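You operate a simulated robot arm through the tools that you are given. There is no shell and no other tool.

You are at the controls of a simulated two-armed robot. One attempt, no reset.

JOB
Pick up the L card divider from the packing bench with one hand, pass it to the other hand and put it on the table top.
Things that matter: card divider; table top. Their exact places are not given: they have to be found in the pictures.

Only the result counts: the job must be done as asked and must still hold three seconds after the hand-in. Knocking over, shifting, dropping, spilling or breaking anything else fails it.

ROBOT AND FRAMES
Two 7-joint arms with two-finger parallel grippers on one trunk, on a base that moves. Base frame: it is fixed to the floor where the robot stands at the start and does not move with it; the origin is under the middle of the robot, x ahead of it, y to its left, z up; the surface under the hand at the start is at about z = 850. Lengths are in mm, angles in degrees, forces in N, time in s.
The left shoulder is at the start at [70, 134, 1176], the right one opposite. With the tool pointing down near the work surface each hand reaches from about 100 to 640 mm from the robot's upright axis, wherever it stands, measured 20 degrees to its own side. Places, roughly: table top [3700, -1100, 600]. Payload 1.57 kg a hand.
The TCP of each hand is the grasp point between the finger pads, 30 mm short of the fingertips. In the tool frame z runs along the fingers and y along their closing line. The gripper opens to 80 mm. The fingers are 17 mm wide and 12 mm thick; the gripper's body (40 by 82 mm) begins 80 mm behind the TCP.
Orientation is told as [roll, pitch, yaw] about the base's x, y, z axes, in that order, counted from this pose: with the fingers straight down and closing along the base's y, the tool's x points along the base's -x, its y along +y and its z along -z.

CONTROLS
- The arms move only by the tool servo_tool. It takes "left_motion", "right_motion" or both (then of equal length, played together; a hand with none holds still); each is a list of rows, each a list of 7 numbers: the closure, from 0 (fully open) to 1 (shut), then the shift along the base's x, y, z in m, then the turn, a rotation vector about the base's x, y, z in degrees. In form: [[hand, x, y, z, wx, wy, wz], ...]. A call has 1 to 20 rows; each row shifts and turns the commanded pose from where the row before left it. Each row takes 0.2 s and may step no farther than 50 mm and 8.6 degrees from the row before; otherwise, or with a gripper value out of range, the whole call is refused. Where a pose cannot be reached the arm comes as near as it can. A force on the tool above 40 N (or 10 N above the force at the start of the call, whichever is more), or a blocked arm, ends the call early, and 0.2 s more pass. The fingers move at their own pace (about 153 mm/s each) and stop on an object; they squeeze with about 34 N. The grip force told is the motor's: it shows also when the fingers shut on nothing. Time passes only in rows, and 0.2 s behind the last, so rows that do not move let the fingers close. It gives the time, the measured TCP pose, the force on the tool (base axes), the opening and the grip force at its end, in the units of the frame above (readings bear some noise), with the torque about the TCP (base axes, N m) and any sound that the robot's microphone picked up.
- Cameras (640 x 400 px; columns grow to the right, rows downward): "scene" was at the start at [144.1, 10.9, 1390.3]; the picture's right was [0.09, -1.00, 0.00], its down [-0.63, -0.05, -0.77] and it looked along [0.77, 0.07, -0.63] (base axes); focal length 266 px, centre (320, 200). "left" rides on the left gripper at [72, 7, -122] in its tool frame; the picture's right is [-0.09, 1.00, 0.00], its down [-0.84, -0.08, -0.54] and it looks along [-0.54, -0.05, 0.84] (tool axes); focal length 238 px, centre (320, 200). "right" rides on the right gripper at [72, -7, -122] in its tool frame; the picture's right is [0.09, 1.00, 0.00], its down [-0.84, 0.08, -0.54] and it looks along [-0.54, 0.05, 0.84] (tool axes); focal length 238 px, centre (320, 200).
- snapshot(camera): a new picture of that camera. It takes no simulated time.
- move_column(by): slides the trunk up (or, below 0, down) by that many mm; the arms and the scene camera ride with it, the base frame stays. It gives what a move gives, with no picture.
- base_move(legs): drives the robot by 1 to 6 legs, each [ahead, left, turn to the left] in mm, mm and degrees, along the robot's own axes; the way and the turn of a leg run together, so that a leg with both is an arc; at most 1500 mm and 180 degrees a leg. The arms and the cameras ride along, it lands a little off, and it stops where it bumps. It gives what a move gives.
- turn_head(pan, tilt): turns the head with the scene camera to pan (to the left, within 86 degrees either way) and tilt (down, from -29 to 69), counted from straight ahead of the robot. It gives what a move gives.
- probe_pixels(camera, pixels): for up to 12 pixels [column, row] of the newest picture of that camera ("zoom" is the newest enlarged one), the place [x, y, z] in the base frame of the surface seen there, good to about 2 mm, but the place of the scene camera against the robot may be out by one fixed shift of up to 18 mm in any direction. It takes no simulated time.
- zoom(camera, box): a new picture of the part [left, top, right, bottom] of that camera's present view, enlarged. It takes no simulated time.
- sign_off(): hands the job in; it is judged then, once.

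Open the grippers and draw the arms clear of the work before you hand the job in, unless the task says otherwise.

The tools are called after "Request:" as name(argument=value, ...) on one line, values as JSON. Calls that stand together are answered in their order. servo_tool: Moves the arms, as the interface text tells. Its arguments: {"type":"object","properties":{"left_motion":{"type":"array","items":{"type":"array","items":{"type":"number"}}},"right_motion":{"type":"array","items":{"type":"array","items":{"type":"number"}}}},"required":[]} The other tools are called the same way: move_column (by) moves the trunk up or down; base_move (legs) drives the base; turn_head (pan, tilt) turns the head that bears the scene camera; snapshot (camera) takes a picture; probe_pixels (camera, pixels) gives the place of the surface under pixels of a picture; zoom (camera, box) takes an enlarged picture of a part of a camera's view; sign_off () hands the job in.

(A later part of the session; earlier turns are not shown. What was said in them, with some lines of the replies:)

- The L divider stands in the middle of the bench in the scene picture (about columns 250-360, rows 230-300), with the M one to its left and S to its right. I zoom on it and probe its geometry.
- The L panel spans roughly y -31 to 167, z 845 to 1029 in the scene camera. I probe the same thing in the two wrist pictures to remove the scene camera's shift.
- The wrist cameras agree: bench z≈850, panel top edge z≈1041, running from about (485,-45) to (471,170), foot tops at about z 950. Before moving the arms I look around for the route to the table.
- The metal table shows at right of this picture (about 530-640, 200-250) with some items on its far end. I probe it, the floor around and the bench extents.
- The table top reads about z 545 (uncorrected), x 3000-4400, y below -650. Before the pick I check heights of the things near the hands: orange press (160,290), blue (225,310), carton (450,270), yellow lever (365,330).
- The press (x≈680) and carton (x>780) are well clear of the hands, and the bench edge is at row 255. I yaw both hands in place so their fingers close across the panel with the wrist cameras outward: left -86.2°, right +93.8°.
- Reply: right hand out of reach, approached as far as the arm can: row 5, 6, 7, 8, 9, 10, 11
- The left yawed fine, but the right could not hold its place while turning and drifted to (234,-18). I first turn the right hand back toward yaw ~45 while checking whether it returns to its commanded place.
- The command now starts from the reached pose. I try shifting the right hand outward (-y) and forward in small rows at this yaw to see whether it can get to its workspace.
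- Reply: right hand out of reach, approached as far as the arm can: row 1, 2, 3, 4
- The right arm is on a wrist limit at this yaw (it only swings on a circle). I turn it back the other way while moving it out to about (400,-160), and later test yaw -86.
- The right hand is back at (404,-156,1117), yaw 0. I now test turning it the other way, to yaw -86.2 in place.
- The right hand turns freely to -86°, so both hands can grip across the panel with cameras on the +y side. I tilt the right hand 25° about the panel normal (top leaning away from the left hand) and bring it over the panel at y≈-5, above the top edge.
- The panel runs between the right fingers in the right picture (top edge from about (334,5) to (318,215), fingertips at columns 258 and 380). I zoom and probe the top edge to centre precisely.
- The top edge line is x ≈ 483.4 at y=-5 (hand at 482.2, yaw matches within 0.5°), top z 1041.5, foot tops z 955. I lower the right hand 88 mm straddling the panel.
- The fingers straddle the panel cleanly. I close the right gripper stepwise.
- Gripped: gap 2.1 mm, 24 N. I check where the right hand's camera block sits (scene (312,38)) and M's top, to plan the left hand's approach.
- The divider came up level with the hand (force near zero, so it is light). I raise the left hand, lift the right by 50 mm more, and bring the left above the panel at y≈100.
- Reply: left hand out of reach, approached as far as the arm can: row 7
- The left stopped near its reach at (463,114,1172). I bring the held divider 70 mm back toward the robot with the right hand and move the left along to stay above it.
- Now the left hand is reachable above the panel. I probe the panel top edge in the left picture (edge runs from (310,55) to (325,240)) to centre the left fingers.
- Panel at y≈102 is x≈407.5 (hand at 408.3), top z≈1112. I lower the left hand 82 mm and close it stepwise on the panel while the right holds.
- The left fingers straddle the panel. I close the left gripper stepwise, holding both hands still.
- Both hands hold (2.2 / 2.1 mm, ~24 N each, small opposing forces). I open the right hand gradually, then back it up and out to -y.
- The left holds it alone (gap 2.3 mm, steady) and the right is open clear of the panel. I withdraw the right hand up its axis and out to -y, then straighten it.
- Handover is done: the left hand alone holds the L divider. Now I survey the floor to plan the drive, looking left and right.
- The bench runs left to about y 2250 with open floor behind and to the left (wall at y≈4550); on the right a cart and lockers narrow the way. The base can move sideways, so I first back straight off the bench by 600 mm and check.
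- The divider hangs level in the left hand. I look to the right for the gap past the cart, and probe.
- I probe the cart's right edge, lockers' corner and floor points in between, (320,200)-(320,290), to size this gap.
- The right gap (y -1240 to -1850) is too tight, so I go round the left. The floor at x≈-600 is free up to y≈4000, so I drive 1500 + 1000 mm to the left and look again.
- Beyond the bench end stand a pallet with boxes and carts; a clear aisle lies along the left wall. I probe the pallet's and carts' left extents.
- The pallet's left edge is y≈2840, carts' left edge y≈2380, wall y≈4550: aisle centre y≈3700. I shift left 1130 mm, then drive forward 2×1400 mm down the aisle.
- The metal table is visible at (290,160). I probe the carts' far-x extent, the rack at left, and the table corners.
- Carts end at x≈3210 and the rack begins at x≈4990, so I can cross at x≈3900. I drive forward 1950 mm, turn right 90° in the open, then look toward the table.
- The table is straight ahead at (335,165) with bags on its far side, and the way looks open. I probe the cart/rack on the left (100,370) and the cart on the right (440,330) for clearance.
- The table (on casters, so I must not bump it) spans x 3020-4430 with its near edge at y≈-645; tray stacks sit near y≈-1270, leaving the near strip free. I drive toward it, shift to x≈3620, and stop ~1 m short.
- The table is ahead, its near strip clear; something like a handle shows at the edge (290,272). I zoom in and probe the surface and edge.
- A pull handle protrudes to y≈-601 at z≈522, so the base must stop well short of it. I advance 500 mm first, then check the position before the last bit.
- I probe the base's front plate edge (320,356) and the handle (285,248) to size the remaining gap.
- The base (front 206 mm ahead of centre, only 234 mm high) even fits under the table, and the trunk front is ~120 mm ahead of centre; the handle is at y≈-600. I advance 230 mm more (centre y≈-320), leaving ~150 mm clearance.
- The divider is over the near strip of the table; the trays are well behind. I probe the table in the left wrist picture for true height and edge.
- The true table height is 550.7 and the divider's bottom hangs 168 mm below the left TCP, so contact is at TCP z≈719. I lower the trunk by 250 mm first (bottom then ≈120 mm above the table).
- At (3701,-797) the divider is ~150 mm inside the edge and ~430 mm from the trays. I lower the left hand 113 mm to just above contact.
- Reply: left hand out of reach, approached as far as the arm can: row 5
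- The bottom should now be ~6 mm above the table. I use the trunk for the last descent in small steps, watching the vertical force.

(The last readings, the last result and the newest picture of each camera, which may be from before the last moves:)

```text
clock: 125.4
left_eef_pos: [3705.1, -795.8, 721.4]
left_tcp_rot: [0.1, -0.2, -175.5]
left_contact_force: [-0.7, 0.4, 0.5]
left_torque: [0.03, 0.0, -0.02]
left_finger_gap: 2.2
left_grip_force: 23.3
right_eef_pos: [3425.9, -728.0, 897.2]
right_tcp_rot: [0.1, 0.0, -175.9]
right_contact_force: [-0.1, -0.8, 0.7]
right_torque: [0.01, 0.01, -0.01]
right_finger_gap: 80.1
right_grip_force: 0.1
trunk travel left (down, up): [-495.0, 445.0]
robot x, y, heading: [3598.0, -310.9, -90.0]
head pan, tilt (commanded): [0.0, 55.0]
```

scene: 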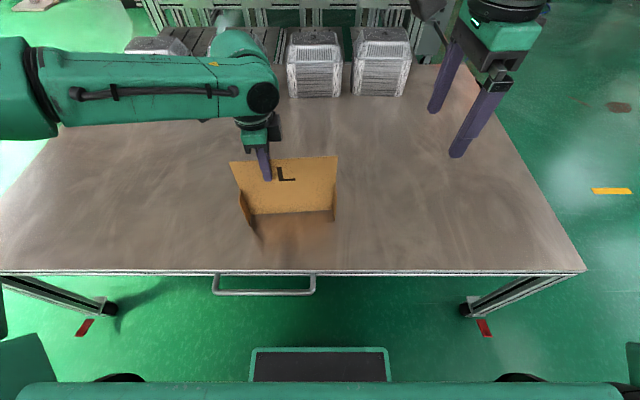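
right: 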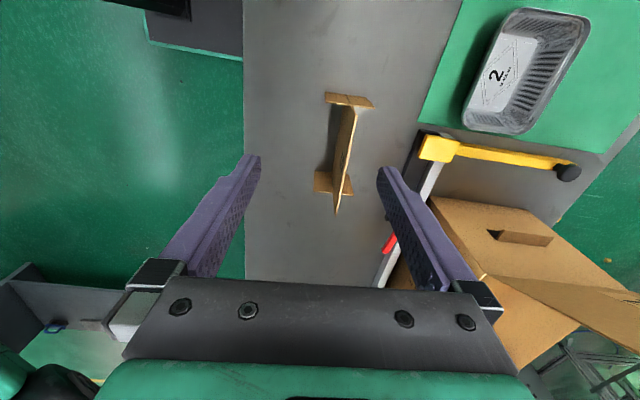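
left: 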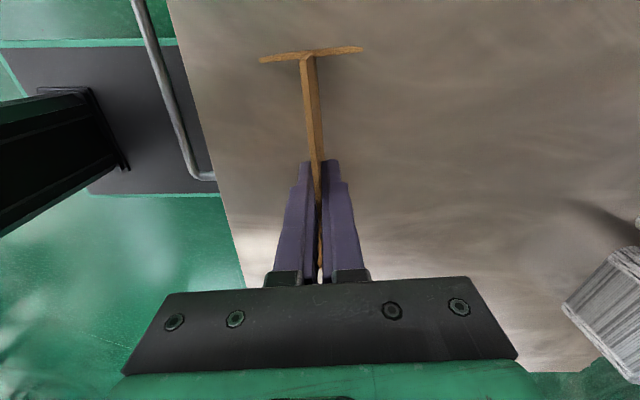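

No contact yet. I continue in small trunk steps.

Request:
move_column(by=-2)

Request:
snapshot(camera="left")

Request:
zoom(camera="scene", box=[220, 140, 350, 250])

```text
clock: 125.9
left_eef_pos: [3704.9, -795.1, 719.3]
left_tcp_rot: [0.3, -0.3, -175.3]
left_contact_force: [1.9, -1.0, 9.5]
left_torque: [0.17, 0.33, -0.02]
left_finger_gap: 2.2
left_grip_force: 23.6
right_eef_pos: [3426.2, -727.0, 897.1]
right_tcp_rot: [0.1, 0.0, -175.9]
right_contact_force: [0.1, -0.6, -0.3]
right_torque: [-0.01, 0.01, 0.0]
right_finger_gap: 80.1
right_grip_force: 0.1
trunk travel left (down, up): [-493.0, 447.0]
robot x, y, heading: [3596.3, -310.2, -90.3]
head pan, tilt (commanded): [0.0, 55.0]
```

```text
taken
```

left: 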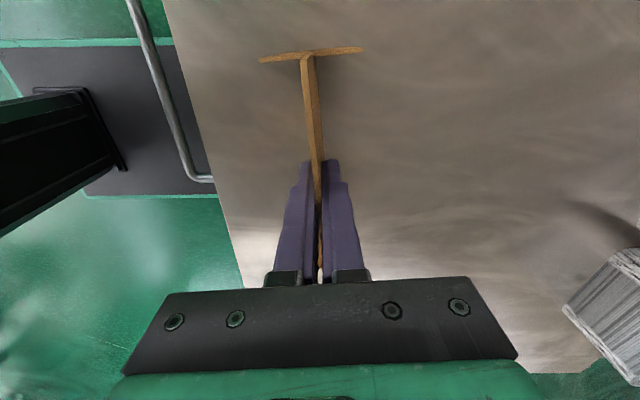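

```text
3.64 times, centred on (285, 195) of scene
```

zoom: 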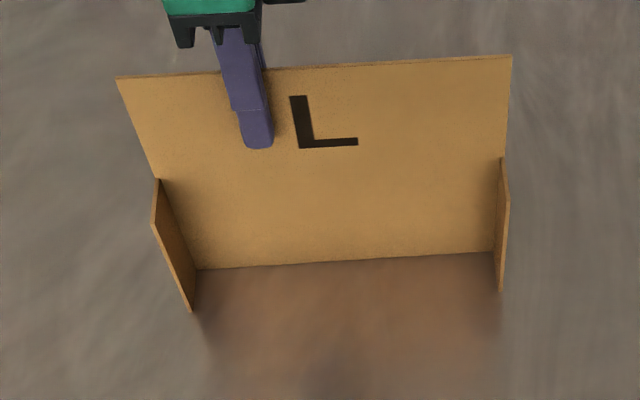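

Contact: 9.5 N upward at TCP z 719.3, as predicted, so the divider stands on the table. I relieve about 1 mm and then open the left gripper gradually.

Request:
move_column(by=1)

Request:
servo_tool(left_motion=[[0.95, 0, 0, 0, 0, 0, 0], [0.88, 0, 0, 0, 0, 0, 0], [0.75, 0, 0, 0, 0, 0, 0], [0.5, 0, 0, 0, 0, 0, 0], [0.2, 0, 0, 0, 0, 0, 0], [0, 0, 0, 0, 0, 0, 0], [0, 0, 0, 0, 0, 0, 0]])

Request:
snapshot(camera="left")

Request:
snapshot(camera="scene")

```text
clock: 126.4
left_eef_pos: [3706.3, -795.1, 719.9]
left_tcp_rot: [0.1, -0.2, -175.6]
left_contact_force: [1.2, -2.1, 8.3]
left_torque: [-0.06, 0.37, 0.0]
left_finger_gap: 2.0
left_grip_force: 23.8
right_eef_pos: [3425.6, -728.4, 898.5]
right_tcp_rot: [0.1, -0.1, -175.9]
right_contact_force: [-0.8, 0.2, 0.0]
right_torque: [-0.01, 0.0, 0.0]
right_finger_gap: 80.5
right_grip_force: 0.1
trunk travel left (down, up): [-494.0, 446.0]
robot x, y, heading: [3601.1, -311.8, -90.1]
head pan, tilt (commanded): [0.0, 55.0]
```

```text
clock: 128.0
left_eef_pos: [3704.7, -795.5, 718.6]
left_tcp_rot: [0.0, -0.2, -175.6]
left_contact_force: [0.0, -0.4, 0.4]
left_torque: [-0.01, -0.01, 0.02]
left_finger_gap: 80.2
left_grip_force: 0.1
right_eef_pos: [3423.5, -727.6, 897.5]
right_tcp_rot: [0.0, 0.0, -176.0]
right_contact_force: [0.1, 0.0, 0.0]
right_torque: [0.02, 0.01, 0.02]
right_finger_gap: 79.9
right_grip_force: 0.0
trunk travel left (down, up): [-494.0, 446.0]
robot x, y, heading: [3597.8, -313.3, -90.0]
head pan, tilt (commanded): [0.0, 55.0]
```

```text
taken
```

left: 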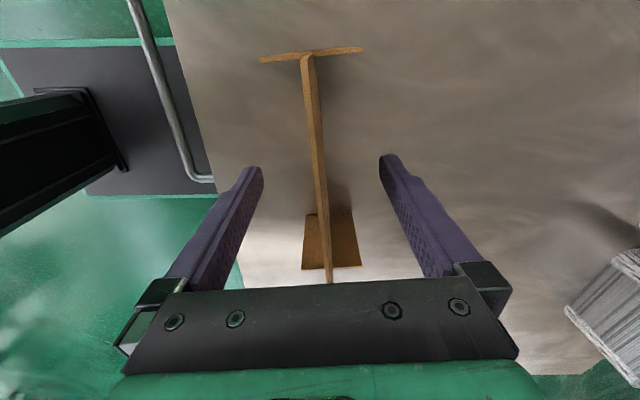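

```text
taken
```

scene: 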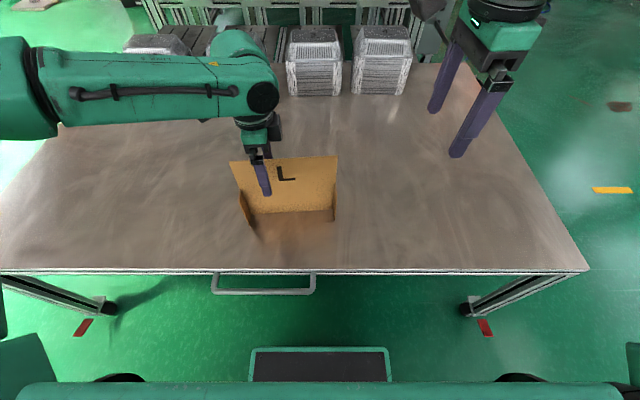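

The divider stands on its own between the open fingers. I withdraw straight up with the trunk by 200 mm (fingers clear its top at z≈742).

Request:
move_column(by=200)

Request:
snapshot(camera="left")

Request:
snapshot(camera="scene")

```text
clock: 130.2
left_eef_pos: [3705.5, -797.4, 919.4]
left_tcp_rot: [0.1, -0.2, -175.6]
left_contact_force: [0.1, -0.7, 0.3]
left_torque: [-0.01, 0.0, 0.03]
left_finger_gap: 80.0
left_grip_force: 0.0
right_eef_pos: [3424.0, -728.3, 1096.4]
right_tcp_rot: [0.0, 0.1, -175.8]
right_contact_force: [0.9, -0.2, 0.8]
right_torque: [0.01, 0.02, -0.03]
right_finger_gap: 80.1
right_grip_force: 0.1
trunk travel left (down, up): [-694.0, 246.0]
robot x, y, heading: [3596.2, -307.0, -90.1]
head pan, tilt (commanded): [0.0, 55.0]
```

```text
taken
```

left: 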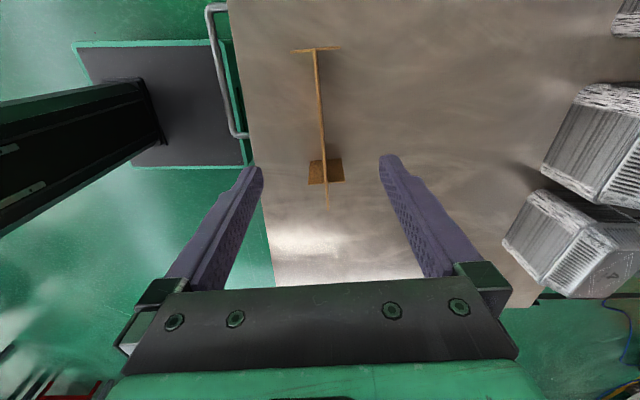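

```text
taken
```

scene: 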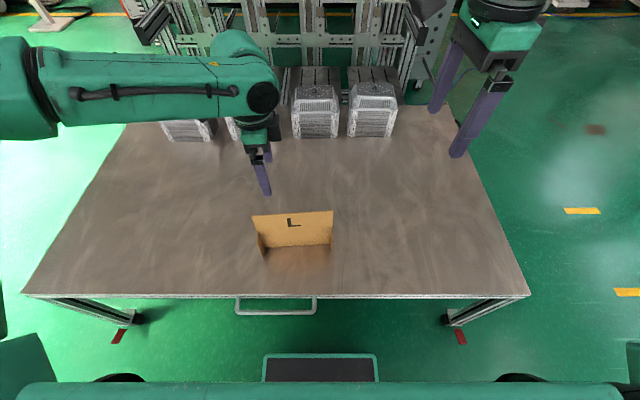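

The divider stands upright alone on the table, and the hands are well above it. I back the robot 500 mm away and take a last look.

Request:
base_move(legs=[[-500, 0, 0]])

Request:
turn_head(pan=0, tilt=40)

Request:
snapshot(camera="scene")

Request:
zoom(camera="scene", box=[180, 140, 420, 300])

```text
clock: 133.1
left_eef_pos: [3702.2, -307.9, 918.8]
left_tcp_rot: [0.1, -0.2, -176.2]
left_contact_force: [0.0, -0.6, -0.4]
left_torque: [0.0, -0.03, 0.0]
left_finger_gap: 80.0
left_grip_force: 0.0
right_eef_pos: [3422.3, -237.4, 1096.8]
right_tcp_rot: [0.0, 0.0, -176.7]
right_contact_force: [-0.4, 0.2, 0.1]
right_torque: [-0.03, -0.01, -0.02]
right_finger_gap: 80.1
right_grip_force: 0.1
trunk travel left (down, up): [-694.0, 246.0]
robot x, y, heading: [3598.3, 179.5, -90.8]
head pan, tilt (commanded): [0.0, 55.0]
```

```text
clock: 133.8
left_eef_pos: [3702.5, -307.1, 919.1]
left_tcp_rot: [0.1, -0.3, -176.2]
left_contact_force: [-0.2, 0.0, 0.1]
left_torque: [0.0, 0.02, -0.04]
left_finger_gap: 80.1
left_grip_force: 0.0
right_eef_pos: [3422.8, -235.8, 1096.2]
right_tcp_rot: [0.0, 0.0, -176.7]
right_contact_force: [-0.1, 0.3, 0.6]
right_torque: [0.0, 0.0, 0.02]
right_finger_gap: 80.0
right_grip_force: 0.0
trunk travel left (down, up): [-694.0, 246.0]
robot x, y, heading: [3600.0, 176.0, -90.8]
head pan, tilt (commanded): [0.0, 40.0]
```

```text
taken
```

scene: 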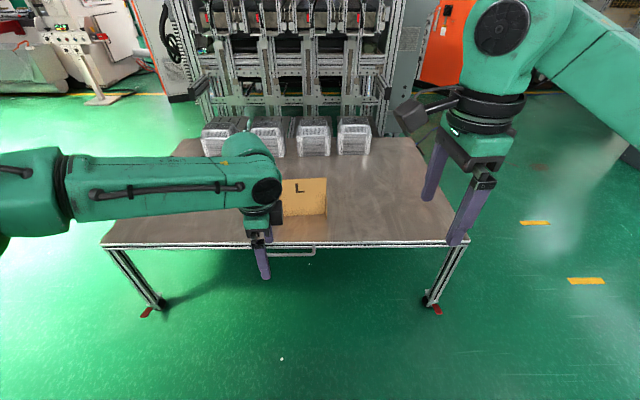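

```text
2.50 times, centred on (300, 220) of scene
```

zoom: 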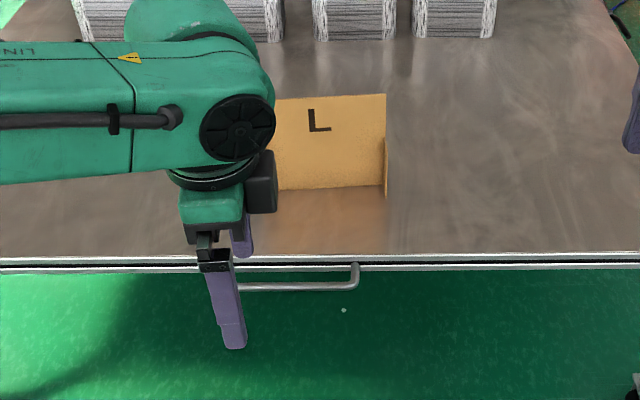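

The L divider stands upright on the table top at (300,195), all four tray stacks are undisturbed, both grippers are open, and the arms are clear. I hand the job in.

Request:
sign_off()

```text
The job is handed in.
```

The L card divider is standing upright on the table top, and the job is handed in. I haven't seen the judge's result.

- **Pick and pass:** The right hand lifted the divider off the packing bench. The left hand took it in mid-air and held it alone from then on.
- **Route:** I drove round the left end of the bench, because the gap past the cart on the right looked too narrow.
- **Placement:** The left hand set the divider down about 150 mm inside the table's near edge, well clear of the tray stacks. It stayed standing when the left hand let go and I backed the robot away.
- **Other objects:** I saw nothing knocked over, shifted or dropped, and the base reported no bumps. The tray stacks looked undisturbed in the last picture.

Early on, the right wrist hit a joint limit while turning, so that hand drifted back toward the robot. It touched nothing, and I turned it the other way to grip.

At hand-in both grippers were open, with the arms and base clear of the table.
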